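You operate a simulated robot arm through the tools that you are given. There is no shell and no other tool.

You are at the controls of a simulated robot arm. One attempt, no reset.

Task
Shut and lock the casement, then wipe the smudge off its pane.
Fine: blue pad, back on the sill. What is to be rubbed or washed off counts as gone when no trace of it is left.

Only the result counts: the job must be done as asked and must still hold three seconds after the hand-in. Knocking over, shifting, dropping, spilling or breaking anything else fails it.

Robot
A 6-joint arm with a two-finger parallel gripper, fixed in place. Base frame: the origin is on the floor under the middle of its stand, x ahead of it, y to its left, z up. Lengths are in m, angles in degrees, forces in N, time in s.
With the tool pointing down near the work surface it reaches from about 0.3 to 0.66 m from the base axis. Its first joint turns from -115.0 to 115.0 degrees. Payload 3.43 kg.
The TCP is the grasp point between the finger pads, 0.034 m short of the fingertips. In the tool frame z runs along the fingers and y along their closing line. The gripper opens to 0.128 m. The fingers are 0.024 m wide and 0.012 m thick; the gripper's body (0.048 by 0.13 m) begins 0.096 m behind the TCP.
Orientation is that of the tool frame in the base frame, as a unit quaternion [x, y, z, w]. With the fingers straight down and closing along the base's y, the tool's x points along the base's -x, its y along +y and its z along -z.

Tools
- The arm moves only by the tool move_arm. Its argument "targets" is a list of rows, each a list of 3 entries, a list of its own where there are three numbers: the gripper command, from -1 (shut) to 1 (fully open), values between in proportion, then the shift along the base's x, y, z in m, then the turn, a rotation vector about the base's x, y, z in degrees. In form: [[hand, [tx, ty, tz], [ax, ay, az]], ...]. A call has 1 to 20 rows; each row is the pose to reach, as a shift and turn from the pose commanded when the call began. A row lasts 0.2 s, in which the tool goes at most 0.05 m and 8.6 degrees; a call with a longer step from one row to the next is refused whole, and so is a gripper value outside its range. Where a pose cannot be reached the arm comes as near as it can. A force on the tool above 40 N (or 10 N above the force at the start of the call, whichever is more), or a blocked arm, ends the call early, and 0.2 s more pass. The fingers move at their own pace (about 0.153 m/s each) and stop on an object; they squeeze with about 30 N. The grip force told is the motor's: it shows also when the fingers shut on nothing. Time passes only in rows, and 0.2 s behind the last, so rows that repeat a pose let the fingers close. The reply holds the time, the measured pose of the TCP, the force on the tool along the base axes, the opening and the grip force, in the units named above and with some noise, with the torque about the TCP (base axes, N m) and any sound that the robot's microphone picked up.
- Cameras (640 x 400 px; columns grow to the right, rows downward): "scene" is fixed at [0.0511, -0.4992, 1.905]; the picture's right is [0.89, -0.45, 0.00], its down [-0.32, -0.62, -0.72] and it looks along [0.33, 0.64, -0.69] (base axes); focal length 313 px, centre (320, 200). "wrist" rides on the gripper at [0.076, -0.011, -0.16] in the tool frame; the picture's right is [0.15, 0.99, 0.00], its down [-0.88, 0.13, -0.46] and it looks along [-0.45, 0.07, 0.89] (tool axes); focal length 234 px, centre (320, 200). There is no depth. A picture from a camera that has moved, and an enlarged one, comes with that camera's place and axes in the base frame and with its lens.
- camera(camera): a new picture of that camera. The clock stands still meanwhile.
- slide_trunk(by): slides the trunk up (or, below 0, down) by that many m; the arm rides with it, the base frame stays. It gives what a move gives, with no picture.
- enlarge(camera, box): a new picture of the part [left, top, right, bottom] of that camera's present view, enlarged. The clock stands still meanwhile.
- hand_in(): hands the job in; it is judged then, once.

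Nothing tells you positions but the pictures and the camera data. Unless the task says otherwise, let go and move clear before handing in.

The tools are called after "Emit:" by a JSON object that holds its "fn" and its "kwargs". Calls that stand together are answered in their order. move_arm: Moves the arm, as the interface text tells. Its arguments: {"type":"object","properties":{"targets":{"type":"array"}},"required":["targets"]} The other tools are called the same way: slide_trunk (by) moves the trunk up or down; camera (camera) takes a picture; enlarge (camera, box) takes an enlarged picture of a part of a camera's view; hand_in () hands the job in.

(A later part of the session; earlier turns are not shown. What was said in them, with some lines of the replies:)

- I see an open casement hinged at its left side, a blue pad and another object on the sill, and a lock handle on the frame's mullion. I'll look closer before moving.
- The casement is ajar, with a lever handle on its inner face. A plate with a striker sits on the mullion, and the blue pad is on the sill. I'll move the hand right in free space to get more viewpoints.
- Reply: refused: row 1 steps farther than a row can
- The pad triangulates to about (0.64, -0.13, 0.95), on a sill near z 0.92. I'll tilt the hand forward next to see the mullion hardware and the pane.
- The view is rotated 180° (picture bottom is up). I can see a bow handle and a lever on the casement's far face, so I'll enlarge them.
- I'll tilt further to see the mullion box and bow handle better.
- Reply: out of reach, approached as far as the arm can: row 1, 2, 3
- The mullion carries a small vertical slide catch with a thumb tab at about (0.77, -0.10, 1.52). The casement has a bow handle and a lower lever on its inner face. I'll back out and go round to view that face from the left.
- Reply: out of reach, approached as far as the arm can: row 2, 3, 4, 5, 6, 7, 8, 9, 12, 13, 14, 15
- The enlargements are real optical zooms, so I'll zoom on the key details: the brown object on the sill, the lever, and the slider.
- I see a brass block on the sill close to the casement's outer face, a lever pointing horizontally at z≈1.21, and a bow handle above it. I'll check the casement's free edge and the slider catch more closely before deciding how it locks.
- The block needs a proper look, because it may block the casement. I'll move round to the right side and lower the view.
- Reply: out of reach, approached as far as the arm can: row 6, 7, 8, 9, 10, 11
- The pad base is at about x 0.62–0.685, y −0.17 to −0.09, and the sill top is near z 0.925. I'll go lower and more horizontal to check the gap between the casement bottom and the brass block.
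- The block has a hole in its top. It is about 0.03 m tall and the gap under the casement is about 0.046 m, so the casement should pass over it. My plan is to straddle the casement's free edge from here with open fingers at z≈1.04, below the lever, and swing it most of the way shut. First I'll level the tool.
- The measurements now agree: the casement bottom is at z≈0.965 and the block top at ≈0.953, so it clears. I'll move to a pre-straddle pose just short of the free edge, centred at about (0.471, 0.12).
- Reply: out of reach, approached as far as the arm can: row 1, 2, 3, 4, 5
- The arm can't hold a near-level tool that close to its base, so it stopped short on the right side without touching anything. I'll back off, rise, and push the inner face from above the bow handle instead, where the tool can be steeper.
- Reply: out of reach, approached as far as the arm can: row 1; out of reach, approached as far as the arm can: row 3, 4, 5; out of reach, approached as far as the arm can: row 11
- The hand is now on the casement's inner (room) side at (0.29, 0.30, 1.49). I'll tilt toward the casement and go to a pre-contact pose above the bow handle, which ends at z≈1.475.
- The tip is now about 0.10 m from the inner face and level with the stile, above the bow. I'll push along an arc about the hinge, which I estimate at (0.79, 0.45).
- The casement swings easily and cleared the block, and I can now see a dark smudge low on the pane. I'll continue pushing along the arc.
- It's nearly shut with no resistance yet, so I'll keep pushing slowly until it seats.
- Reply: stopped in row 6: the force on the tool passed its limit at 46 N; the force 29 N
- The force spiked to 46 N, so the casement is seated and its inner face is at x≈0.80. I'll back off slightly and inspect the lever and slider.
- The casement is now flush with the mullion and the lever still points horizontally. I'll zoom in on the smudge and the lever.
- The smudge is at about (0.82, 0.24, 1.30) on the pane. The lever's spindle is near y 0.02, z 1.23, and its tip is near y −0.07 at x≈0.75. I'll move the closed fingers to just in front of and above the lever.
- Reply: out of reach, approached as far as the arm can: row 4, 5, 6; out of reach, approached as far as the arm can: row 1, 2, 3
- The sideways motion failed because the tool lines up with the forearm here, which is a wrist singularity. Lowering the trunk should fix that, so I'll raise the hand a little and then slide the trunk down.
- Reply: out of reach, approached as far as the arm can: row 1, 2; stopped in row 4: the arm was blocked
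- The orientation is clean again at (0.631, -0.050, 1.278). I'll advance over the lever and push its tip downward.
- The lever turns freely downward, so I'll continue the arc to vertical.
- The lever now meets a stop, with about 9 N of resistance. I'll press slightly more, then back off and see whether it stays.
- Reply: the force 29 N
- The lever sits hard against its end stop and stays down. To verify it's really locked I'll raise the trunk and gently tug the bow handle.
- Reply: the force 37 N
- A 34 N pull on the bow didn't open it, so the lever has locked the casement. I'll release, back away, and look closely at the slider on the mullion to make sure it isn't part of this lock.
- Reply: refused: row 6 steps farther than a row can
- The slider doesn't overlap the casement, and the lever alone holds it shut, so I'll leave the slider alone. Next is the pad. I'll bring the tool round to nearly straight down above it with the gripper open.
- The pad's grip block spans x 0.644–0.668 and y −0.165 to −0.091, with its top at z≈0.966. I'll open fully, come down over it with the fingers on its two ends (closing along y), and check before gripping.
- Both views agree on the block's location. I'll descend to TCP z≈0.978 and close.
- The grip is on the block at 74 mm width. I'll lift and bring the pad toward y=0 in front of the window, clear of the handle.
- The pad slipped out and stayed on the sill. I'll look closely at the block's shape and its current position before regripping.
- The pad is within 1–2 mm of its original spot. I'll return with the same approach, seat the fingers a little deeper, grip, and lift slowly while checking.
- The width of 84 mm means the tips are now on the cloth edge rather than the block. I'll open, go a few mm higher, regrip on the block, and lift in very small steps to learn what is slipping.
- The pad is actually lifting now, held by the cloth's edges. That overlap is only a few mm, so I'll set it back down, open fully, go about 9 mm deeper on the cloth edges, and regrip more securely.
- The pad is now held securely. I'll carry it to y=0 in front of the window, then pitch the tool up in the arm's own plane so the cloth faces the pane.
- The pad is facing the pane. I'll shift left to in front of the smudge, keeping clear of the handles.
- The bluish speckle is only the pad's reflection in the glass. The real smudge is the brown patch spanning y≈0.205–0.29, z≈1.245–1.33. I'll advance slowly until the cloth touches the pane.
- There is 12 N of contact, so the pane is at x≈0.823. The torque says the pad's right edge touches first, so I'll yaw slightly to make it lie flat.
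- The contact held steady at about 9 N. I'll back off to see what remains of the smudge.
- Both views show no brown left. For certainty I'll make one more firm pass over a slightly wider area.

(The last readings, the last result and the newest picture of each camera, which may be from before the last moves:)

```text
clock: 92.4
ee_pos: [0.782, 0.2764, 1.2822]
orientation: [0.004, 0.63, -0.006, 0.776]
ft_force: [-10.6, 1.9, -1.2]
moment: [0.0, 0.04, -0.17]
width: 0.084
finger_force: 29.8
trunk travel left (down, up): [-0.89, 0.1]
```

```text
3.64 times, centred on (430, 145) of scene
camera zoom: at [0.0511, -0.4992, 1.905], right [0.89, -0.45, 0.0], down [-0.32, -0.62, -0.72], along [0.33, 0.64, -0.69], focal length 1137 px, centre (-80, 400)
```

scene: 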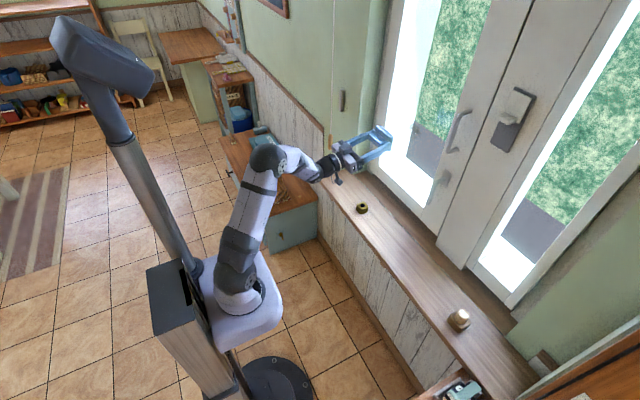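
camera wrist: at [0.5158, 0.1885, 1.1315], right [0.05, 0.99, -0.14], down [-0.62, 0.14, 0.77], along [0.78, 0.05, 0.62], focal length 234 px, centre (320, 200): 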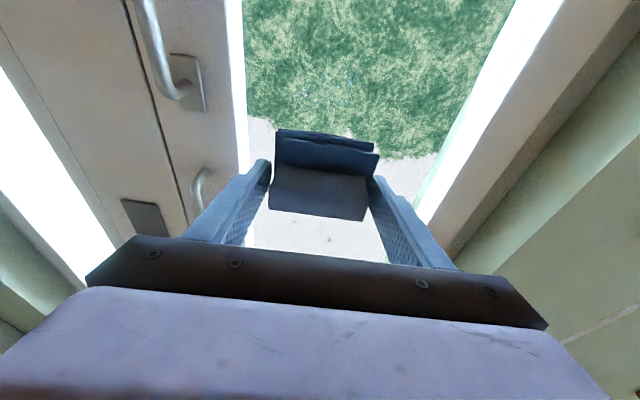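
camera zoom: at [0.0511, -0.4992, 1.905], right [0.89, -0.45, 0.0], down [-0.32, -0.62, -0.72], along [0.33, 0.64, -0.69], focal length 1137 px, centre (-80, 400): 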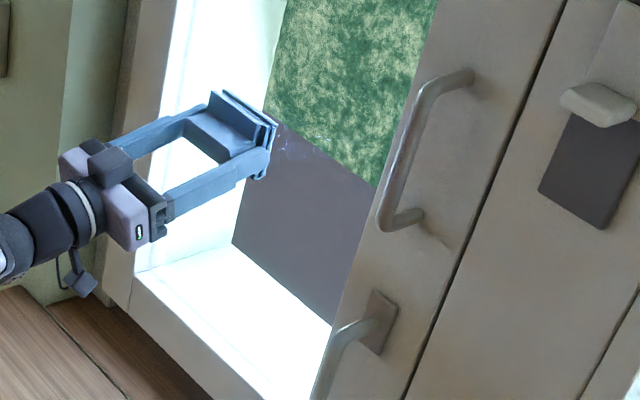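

The wipe is done, so I'll back off and check the pane again.

Emit:
{"fn": "move_arm", "kwargs": {"targets": [[-1, [-0.03, 0, 0], [0, 0, 0]], [-1, [-0.07, 0, 0], [0, 0, 0.4]], [-1, [-0.11, -0.01, 0], [0, 0, 0.8]], [-1, [-0.127, -0.04, 0], [0, 0, 1.2]], [-1, [-0.127, -0.075, 0.0], [0, 0, 1.2]], [-1, [-0.127, -0.11, 0.0], [0, 0, 1.2]]]}}

Emit:
{"fn": "camera", "kwargs": {"camera": "scene"}}

Emit:
{"fn": "enlarge", "kwargs": {"camera": "scene", "box": [400, 100, 450, 150]}}

Emit:
{"fn": "enlarge", "kwargs": {"camera": "wrist", "box": [240, 0, 500, 180]}}

```text
clock: 93.8
ee_pos: [0.656, 0.1652, 1.281]
orientation: [0.001, 0.631, 0.0, 0.776]
ft_force: [-0.7, -0.6, -0.2]
moment: [-0.06, 0.02, -0.01]
width: 0.0839
finger_force: 29.9
trunk travel left (down, up): [-0.89, 0.1]
```

```text
taken
```

scene: 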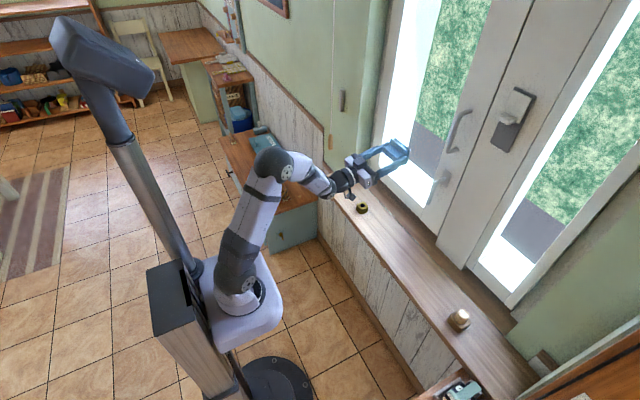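

```text
8.00 times, centred on (425, 125) of scene
camera zoom: at [0.0511, -0.4992, 1.905], right [0.89, -0.45, 0.0], down [-0.32, -0.62, -0.72], along [0.33, 0.64, -0.69], focal length 2501 px, centre (-520, 800)
```

zoom: 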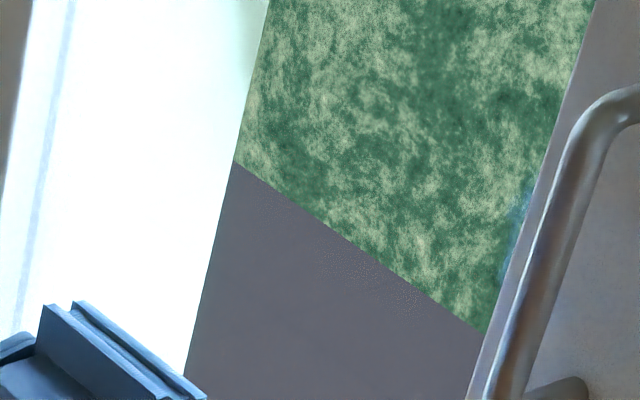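

```text
2.22 times, centred on (370, 90) of wrist
camera zoom: at [0.516, 0.1531, 1.1746], right [0.03, 0.99, -0.14], down [-0.63, 0.13, 0.77], along [0.78, 0.07, 0.62], focal length 520 px, centre (209, 444)
```

zoom: 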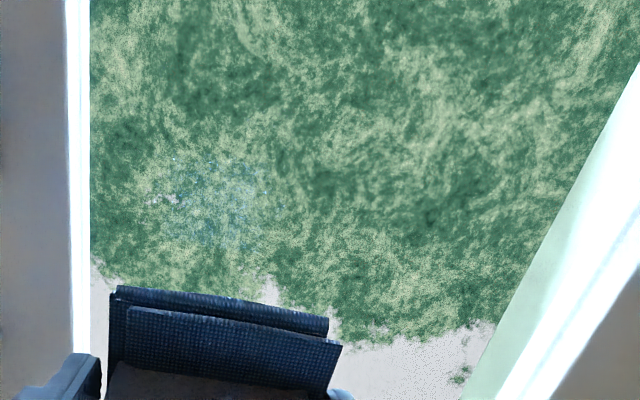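

The pane is clean in both views. I'll bring the pad back: move to y=0, then reverse the in-plane pitch.

Emit:
{"fn": "move_arm", "kwargs": {"targets": [[-1, [0, -0.033, 0], [0, 0, 0]], [-1, [0, -0.066, 0], [0, 0, 0]], [-1, [0, -0.099, 0], [0, 0, 0]], [-1, [0, -0.132, 0.003], [0, 0, 0]], [-1, [-0.002, -0.165, 0.006], [0, 0, 0]]]}}

Emit:
{"fn": "move_arm", "kwargs": {"targets": [[-1, [-0.003, 0, -0.008], [0, 5.2, 0]], [-1, [-0.007, 0, -0.02], [0, 12.2, 0]], [-1, [-0.011, 0, -0.032], [0, 19.2, 0]], [-1, [-0.015, 0, -0.044], [0, 26.2, 0]], [-1, [-0.021, 0, -0.057], [0, 34.2, 0]], [-1, [-0.027, 0, -0.07], [0, 42.2, 0]], [-1, [-0.033, 0, -0.083], [0, 50.2, 0]], [-1, [-0.039, 0, -0.096], [0, 58.2, 0]], [-1, [-0.049, 0, -0.111], [0, 66.2, 0]], [-1, [-0.059, 0, -0.126], [0, 74.2, 0]], [-1, [-0.069, 0, -0.141], [0, 82.2, 0]], [-1, [-0.079, 0, -0.156], [0, 90, 0]]]}}

Emit:
{"fn": "camera", "kwargs": {"camera": "wrist"}}

Emit:
{"fn": "camera", "kwargs": {"camera": "scene"}}

```text
clock: 95.0
ee_pos: [0.655, 0.0007, 1.2884]
orientation: [0.0, 0.632, 0.001, 0.775]
ft_force: [0.0, -0.7, -0.7]
moment: [0.01, 0.02, 0.04]
width: 0.084
finger_force: 29.7
trunk travel left (down, up): [-0.89, 0.1]
```

```text
clock: 97.6
ee_pos: [0.5751, 0.0006, 1.13]
orientation: [0.0, 0.995, 0.001, 0.102]
ft_force: [-0.3, -0.5, -0.6]
moment: [-0.02, 0.03, 0.0]
width: 0.084
finger_force: 30.3
trunk travel left (down, up): [-0.89, 0.1]
```

```text
taken
camera wrist: at [0.47, -0.0099, 1.2719], right [-0.14, 0.99, -0.03], down [0.77, 0.13, 0.62], along [0.62, 0.07, -0.78], focal length 234 px, centre (320, 200)
```

wrist: 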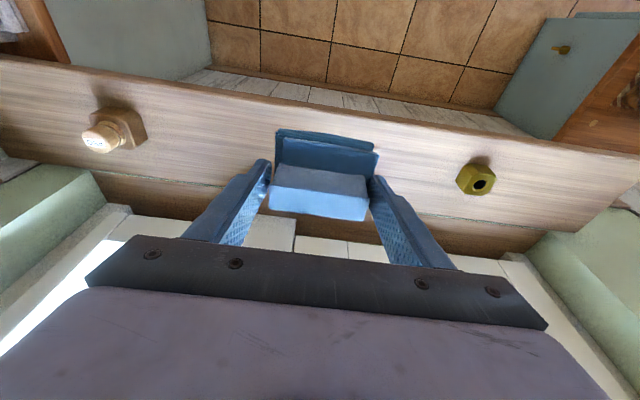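

```text
taken
```

scene: 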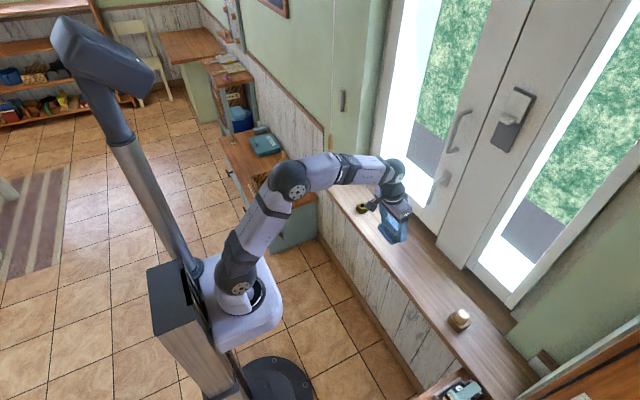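

The pad is still held well. I'll take it back to its original spot on the sill and lower it gently.

Emit:
{"fn": "move_arm", "kwargs": {"targets": [[-1, [0.015, -0.026, -0.012], [0, 0, 0]], [-1, [0.035, -0.056, -0.032], [0, 0, 0]], [-1, [0.05, -0.086, -0.055], [0, 0, 0]], [-1, [0.062, -0.112, -0.085], [0, 0, 0]], [-1, [0.072, -0.1265, -0.115], [0, 0, 0]], [-1, [0.072, -0.1265, -0.14], [0, 0, 0]]]}}

Emit:
{"fn": "move_arm", "kwargs": {"targets": [[-1, [0, 0, -0.008], [0, 0, 0]], [-1, [0, 0, -0.016], [0, 0, 0]], [-1, [0, 0, -0.02], [0, 0, 0]], [-1, [0, 0, -0.023], [0, 0, 0]]]}}

Emit:
{"fn": "enlarge", "kwargs": {"camera": "scene", "box": [390, 230, 470, 310]}}

Emit:
{"fn": "camera", "kwargs": {"camera": "wrist"}}

```text
clock: 99.0
ee_pos: [0.6496, -0.1268, 0.9903]
orientation: [0.0, 0.995, 0.0, 0.103]
ft_force: [0.1, -0.3, -0.6]
moment: [-0.01, 0.02, -0.02]
width: 0.0841
finger_force: 29.8
trunk travel left (down, up): [-0.89, 0.1]
```

```text
clock: 100.0
ee_pos: [0.6474, -0.1262, 0.9676]
orientation: [-0.001, 0.995, 0.001, 0.104]
ft_force: [0.9, -0.3, -0.1]
moment: [-0.02, 0.0, -0.02]
width: 0.0843
finger_force: 30.2
trunk travel left (down, up): [-0.89, 0.1]
```

```text
5.00 times, centred on (430, 270) of scene
camera zoom: at [0.0511, -0.4992, 1.905], right [0.89, -0.45, 0.0], down [-0.32, -0.62, -0.72], along [0.33, 0.64, -0.69], focal length 1563 px, centre (-230, -150)
```

zoom: 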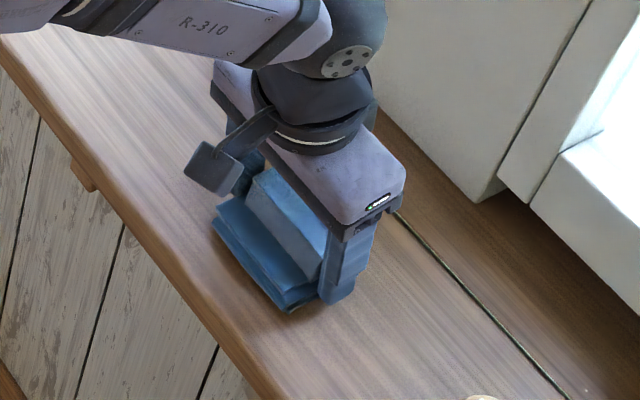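

```text
taken
camera wrist: at [0.5424, -0.1365, 1.1084], right [-0.14, 0.99, -0.03], down [0.77, 0.13, 0.63], along [0.62, 0.07, -0.78], focal length 234 px, centre (320, 200)
```

wrist: 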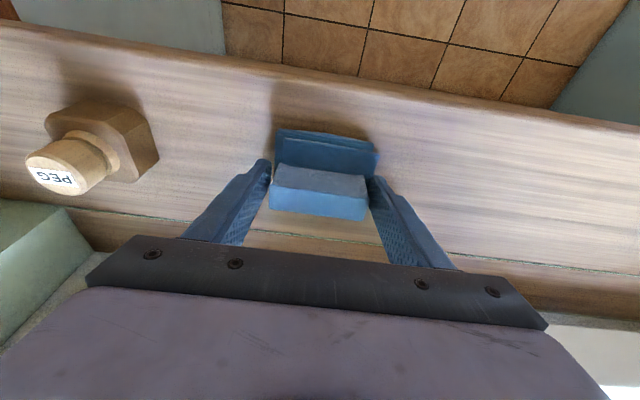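

Emit:
{"fn": "move_arm", "kwargs": {"targets": [[-1, [0, 0, -0.001], [0, 0, 0]], [-1, [0, 0, -0.002], [0, 0, 0]], [-1, [0, 0, -0.003], [0, 0, 0]]]}}

```text
clock: 100.8
ee_pos: [0.6474, -0.1258, 0.9667]
orientation: [-0.001, 0.994, 0.0, 0.105]
ft_force: [-1.2, 1.1, 11.4]
moment: [-0.49, 0.22, -0.04]
width: 0.0836
finger_force: 29.8
trunk travel left (down, up): [-0.89, 0.1]
```

The pad is on the sill, with 11 N of contact. I'll relieve the pressure, release, and lift straight up.

Emit:
{"fn": "move_arm", "kwargs": {"targets": [[-1, [0, 0, 0.003], [0, 0, 0]], [0.45, [0, 0, 0.003], [0, 0, 0]], [1, [0, 0, 0.003], [0, 0, 0]], [1, [0, 0, 0.003], [0, 0, 0]], [1, [0, 0, 0.02], [0, 0, 0]], [1, [0, 0, 0.05], [0, 0, 0]], [1, [-0.02, 0, 0.09], [0, 0, 0]], [1, [-0.05, 0.01, 0.13], [0, 0, 0]]]}}

Emit:
{"fn": "camera", "kwargs": {"camera": "wrist"}}

Emit:
{"fn": "camera", "kwargs": {"camera": "scene"}}

Emit:
{"fn": "enlarge", "kwargs": {"camera": "scene", "box": [400, 250, 450, 300]}}

```text
refused: row 8 steps farther than a row can; nothing moved
```

```text
taken
camera wrist: at [0.5416, -0.1363, 1.1076], right [-0.14, 0.99, -0.03], down [0.77, 0.13, 0.63], along [0.63, 0.07, -0.78], focal length 234 px, centre (320, 200)
```

wrist: 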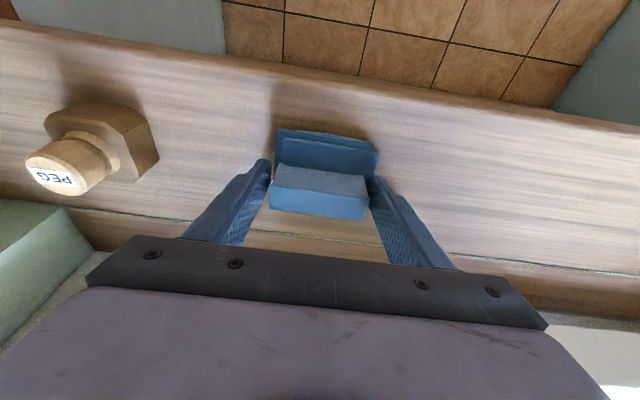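

```text
taken
```

scene: 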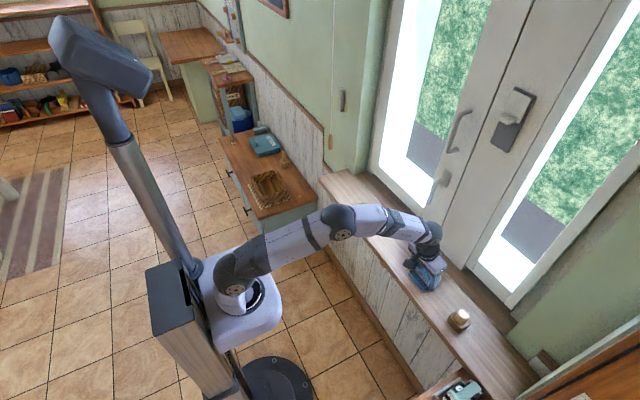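

```text
8.00 times, centred on (425, 275) of scene
camera zoom: at [0.0511, -0.4992, 1.905], right [0.89, -0.45, 0.0], down [-0.32, -0.62, -0.72], along [0.33, 0.64, -0.69], focal length 2501 px, centre (-520, -400)
```

zoom: 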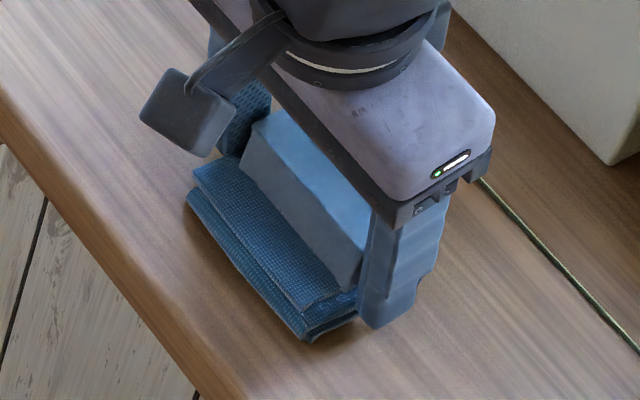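

Emit:
{"fn": "move_arm", "kwargs": {"targets": [[-1, [0, 0, 0.003], [0, 0, 0]], [0.45, [0, 0, 0.003], [0, 0, 0]], [1, [0, 0, 0.003], [0, 0, 0]], [1, [0, 0, 0.003], [0, 0, 0]], [1, [0, 0, 0.02], [0, 0, 0]], [1, [0, 0, 0.05], [0, 0, 0]], [1, [-0.015, 0, 0.085], [0, 0, 0]], [1, [-0.035, 0.005, 0.12], [0, 0, 0]], [1, [-0.06, 0.01, 0.15], [0, 0, 0]]]}}

Emit:
{"fn": "camera", "kwargs": {"camera": "wrist"}}

Emit:
{"fn": "enlarge", "kwargs": {"camera": "scene", "box": [400, 250, 450, 300]}}

Emit:
{"fn": "enlarge", "kwargs": {"camera": "scene", "box": [370, 40, 570, 240]}}

```text
clock: 102.8
ee_pos: [0.5856, -0.1148, 1.1152]
orientation: [-0.001, 0.995, 0.002, 0.104]
ft_force: [-0.5, 0.7, 0.2]
moment: [0.02, -0.02, 0.04]
width: 0.128
finger_force: 0.1
trunk travel left (down, up): [-0.89, 0.1]
```

```text
taken
camera wrist: at [0.4798, -0.1256, 1.2555], right [-0.14, 0.99, -0.03], down [0.77, 0.13, 0.63], along [0.62, 0.07, -0.78], focal length 234 px, centre (320, 200)
```

wrist: 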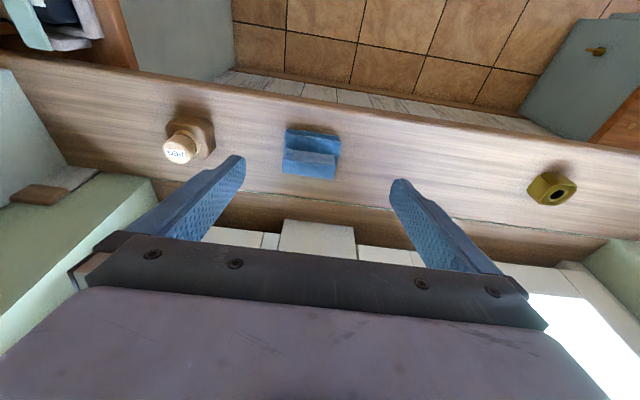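

```text
8.00 times, centred on (425, 275) of scene
camera zoom: at [0.0511, -0.4992, 1.905], right [0.89, -0.45, 0.0], down [-0.32, -0.62, -0.72], along [0.33, 0.64, -0.69], focal length 2501 px, centre (-520, -400)
```

zoom: 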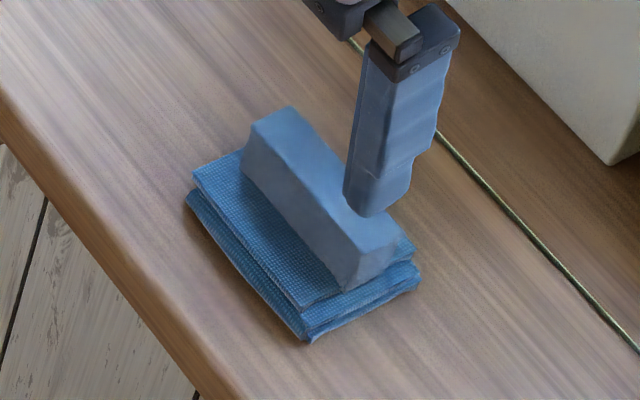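

```text
2.00 times, centred on (470, 140) of scene
camera zoom: at [0.0511, -0.4992, 1.905], right [0.89, -0.45, 0.0], down [-0.32, -0.62, -0.72], along [0.33, 0.64, -0.69], focal length 625 px, centre (20, 320)
```

zoom: 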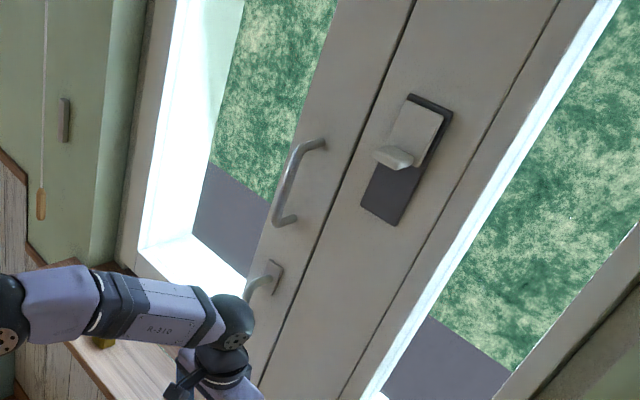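

The pad is back in its original place. I'll move clear and do a last check of the lever, casement seam, pad, and other items.

Emit:
{"fn": "move_arm", "kwargs": {"targets": [[1, [-0.03, 0, 0.03], [0, 0, 0]], [1, [-0.06, 0, 0.06], [0, 0, 0]], [1, [-0.09, 0, 0.09], [0, 0, 0]], [1, [-0.12, 0, 0.12], [0, 0, 0]], [1, [-0.15, 0, 0.14], [0, -8, 0]], [1, [-0.17, 0, 0.15], [0, -16, 0]], [1, [-0.17, 0, 0.15], [0, -24, 0]], [1, [-0.17, 0, 0.15], [0, -32, 0]]]}}

Emit:
{"fn": "camera", "kwargs": {"camera": "wrist"}}

Emit:
{"fn": "camera", "kwargs": {"camera": "scene"}}

Emit:
{"fn": "enlarge", "kwargs": {"camera": "scene", "box": [390, 60, 550, 240]}}

```text
clock: 104.6
ee_pos: [0.4365, -0.1296, 1.2608]
orientation: [0.0, 0.928, 0.001, 0.373]
ft_force: [0.8, 0.6, 0.1]
moment: [-0.01, -0.02, -0.04]
width: 0.1278
finger_force: 0.1
out of reach, approached as far as the arm can: row 7, 8
trunk travel left (down, up): [-0.89, 0.1]
```

```text
taken
camera wrist: at [0.2731, -0.1404, 1.323], right [-0.11, 0.99, -0.1], down [0.32, 0.13, 0.94], along [0.94, 0.07, -0.33], focal length 234 px, centre (320, 200)
```

wrist: 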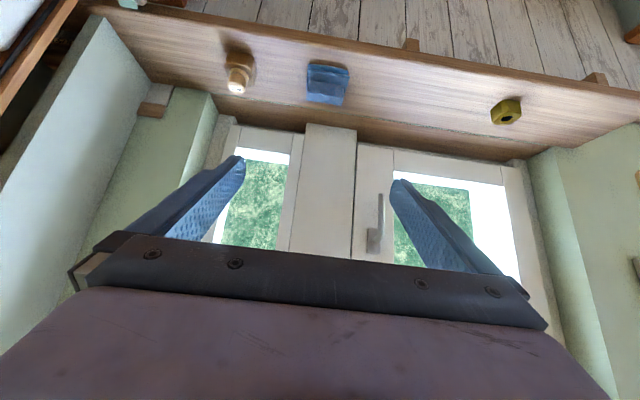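

```text
taken
```

scene: 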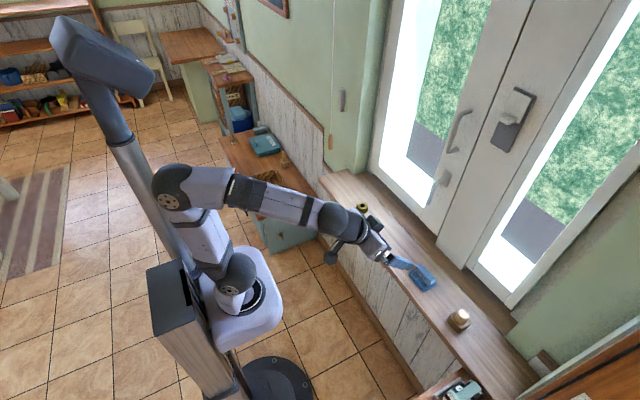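

```text
2.22 times, centred on (470, 150) of scene
camera zoom: at [0.0511, -0.4992, 1.905], right [0.89, -0.45, 0.0], down [-0.32, -0.62, -0.72], along [0.33, 0.64, -0.69], focal length 695 px, centre (-13, 311)
```

zoom: 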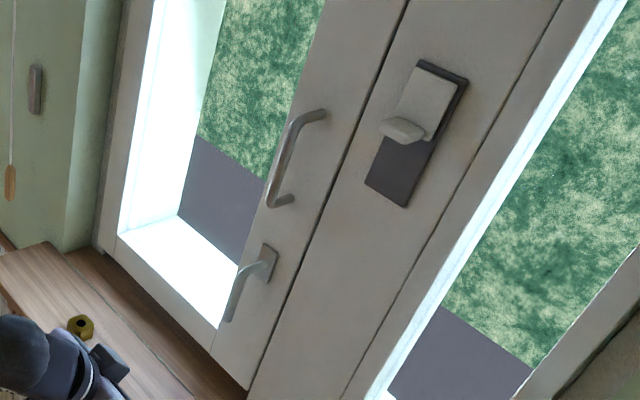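

Everything looks right. I'll do one last close check that the casement sits flush at the seam and that the pane and the other objects are fine.

Emit:
{"fn": "enlarge", "kwargs": {"camera": "scene", "box": [425, 190, 475, 245]}}

Emit:
{"fn": "enlarge", "kwargs": {"camera": "wrist", "box": [290, 110, 420, 250]}}

Emit:
{"fn": "enlarge", "kwargs": {"camera": "wrist", "box": [390, 150, 540, 270]}}

```text
7.27 times, centred on (450, 218) of scene
camera zoom: at [0.0511, -0.4992, 1.905], right [0.89, -0.45, 0.0], down [-0.32, -0.62, -0.72], along [0.33, 0.64, -0.69], focal length 2274 px, centre (-626, 73)
```

zoom: 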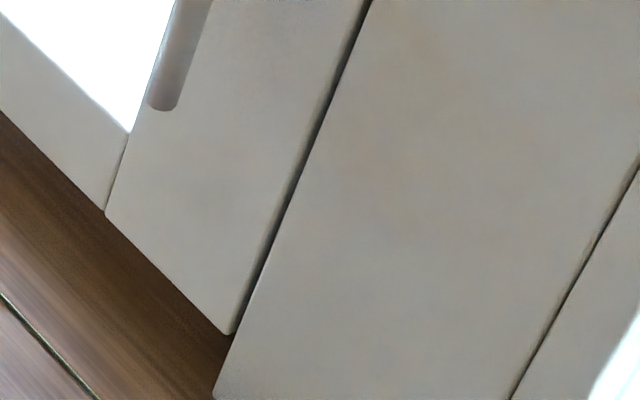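

```text
2.86 times, centred on (355, 180) of wrist
camera zoom: at [0.2731, -0.1404, 1.323], right [-0.11, 0.99, -0.1], down [0.32, 0.13, 0.94], along [0.94, 0.07, -0.33], focal length 669 px, centre (220, 257)
```

zoom: 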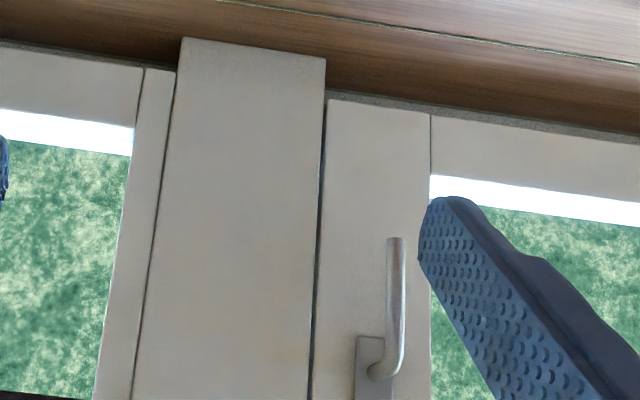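

```text
3.33 times, centred on (465, 210) of wrist
camera zoom: at [0.2731, -0.1404, 1.323], right [-0.11, 0.99, -0.1], down [0.32, 0.13, 0.94], along [0.94, 0.07, -0.33], focal length 781 px, centre (-163, 167)
```

zoom: 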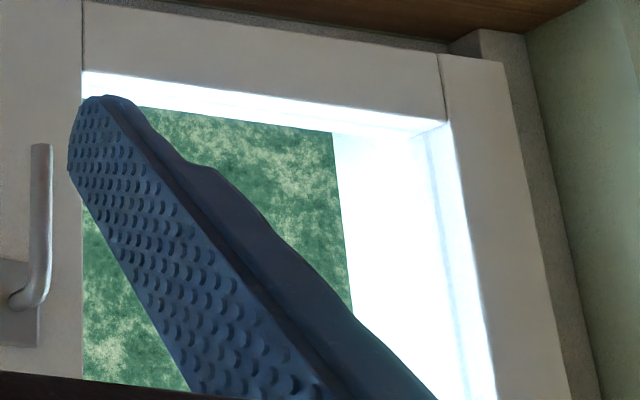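

The casement is shut with its lever turned down to the stop, and it held against a 34 N pull. The pane shows no trace of the smudge. The blue pad is back in its place on the sill, the peg and brass block haven't moved, and the arm is clear, so I'm handing in.

One judgement call: I left the small slider on the mullion alone, because the lever alone holds the casement.

Emit:
{"fn": "hand_in", "kwargs": {}}

```text
The job is handed in.
```

The casement is shut and locked, the smudge is wiped off its pane, and the blue pad is back on the sill. I've handed the job in; no verdict has come back yet.

- **Shut and locked:** I turned the lever down to its stop, and a 34 N pull on the bow handle did not move the casement.
- **Pane:** I wiped the smudge area in two passes, and neither camera shows any trace of it.
- **Pad:** It slipped out of the gripper on the first lift and shifted about 1–2 mm. I regripped it, wiped with it, and set it back in its original place.
- **Other things:** The peg and the brass block look unmoved. I released the pad and moved the arm back before handing in.

I left the small slider on the mullion alone, because the lever by itself holds the casement. If the lock was meant to include that slider, that part is not done.
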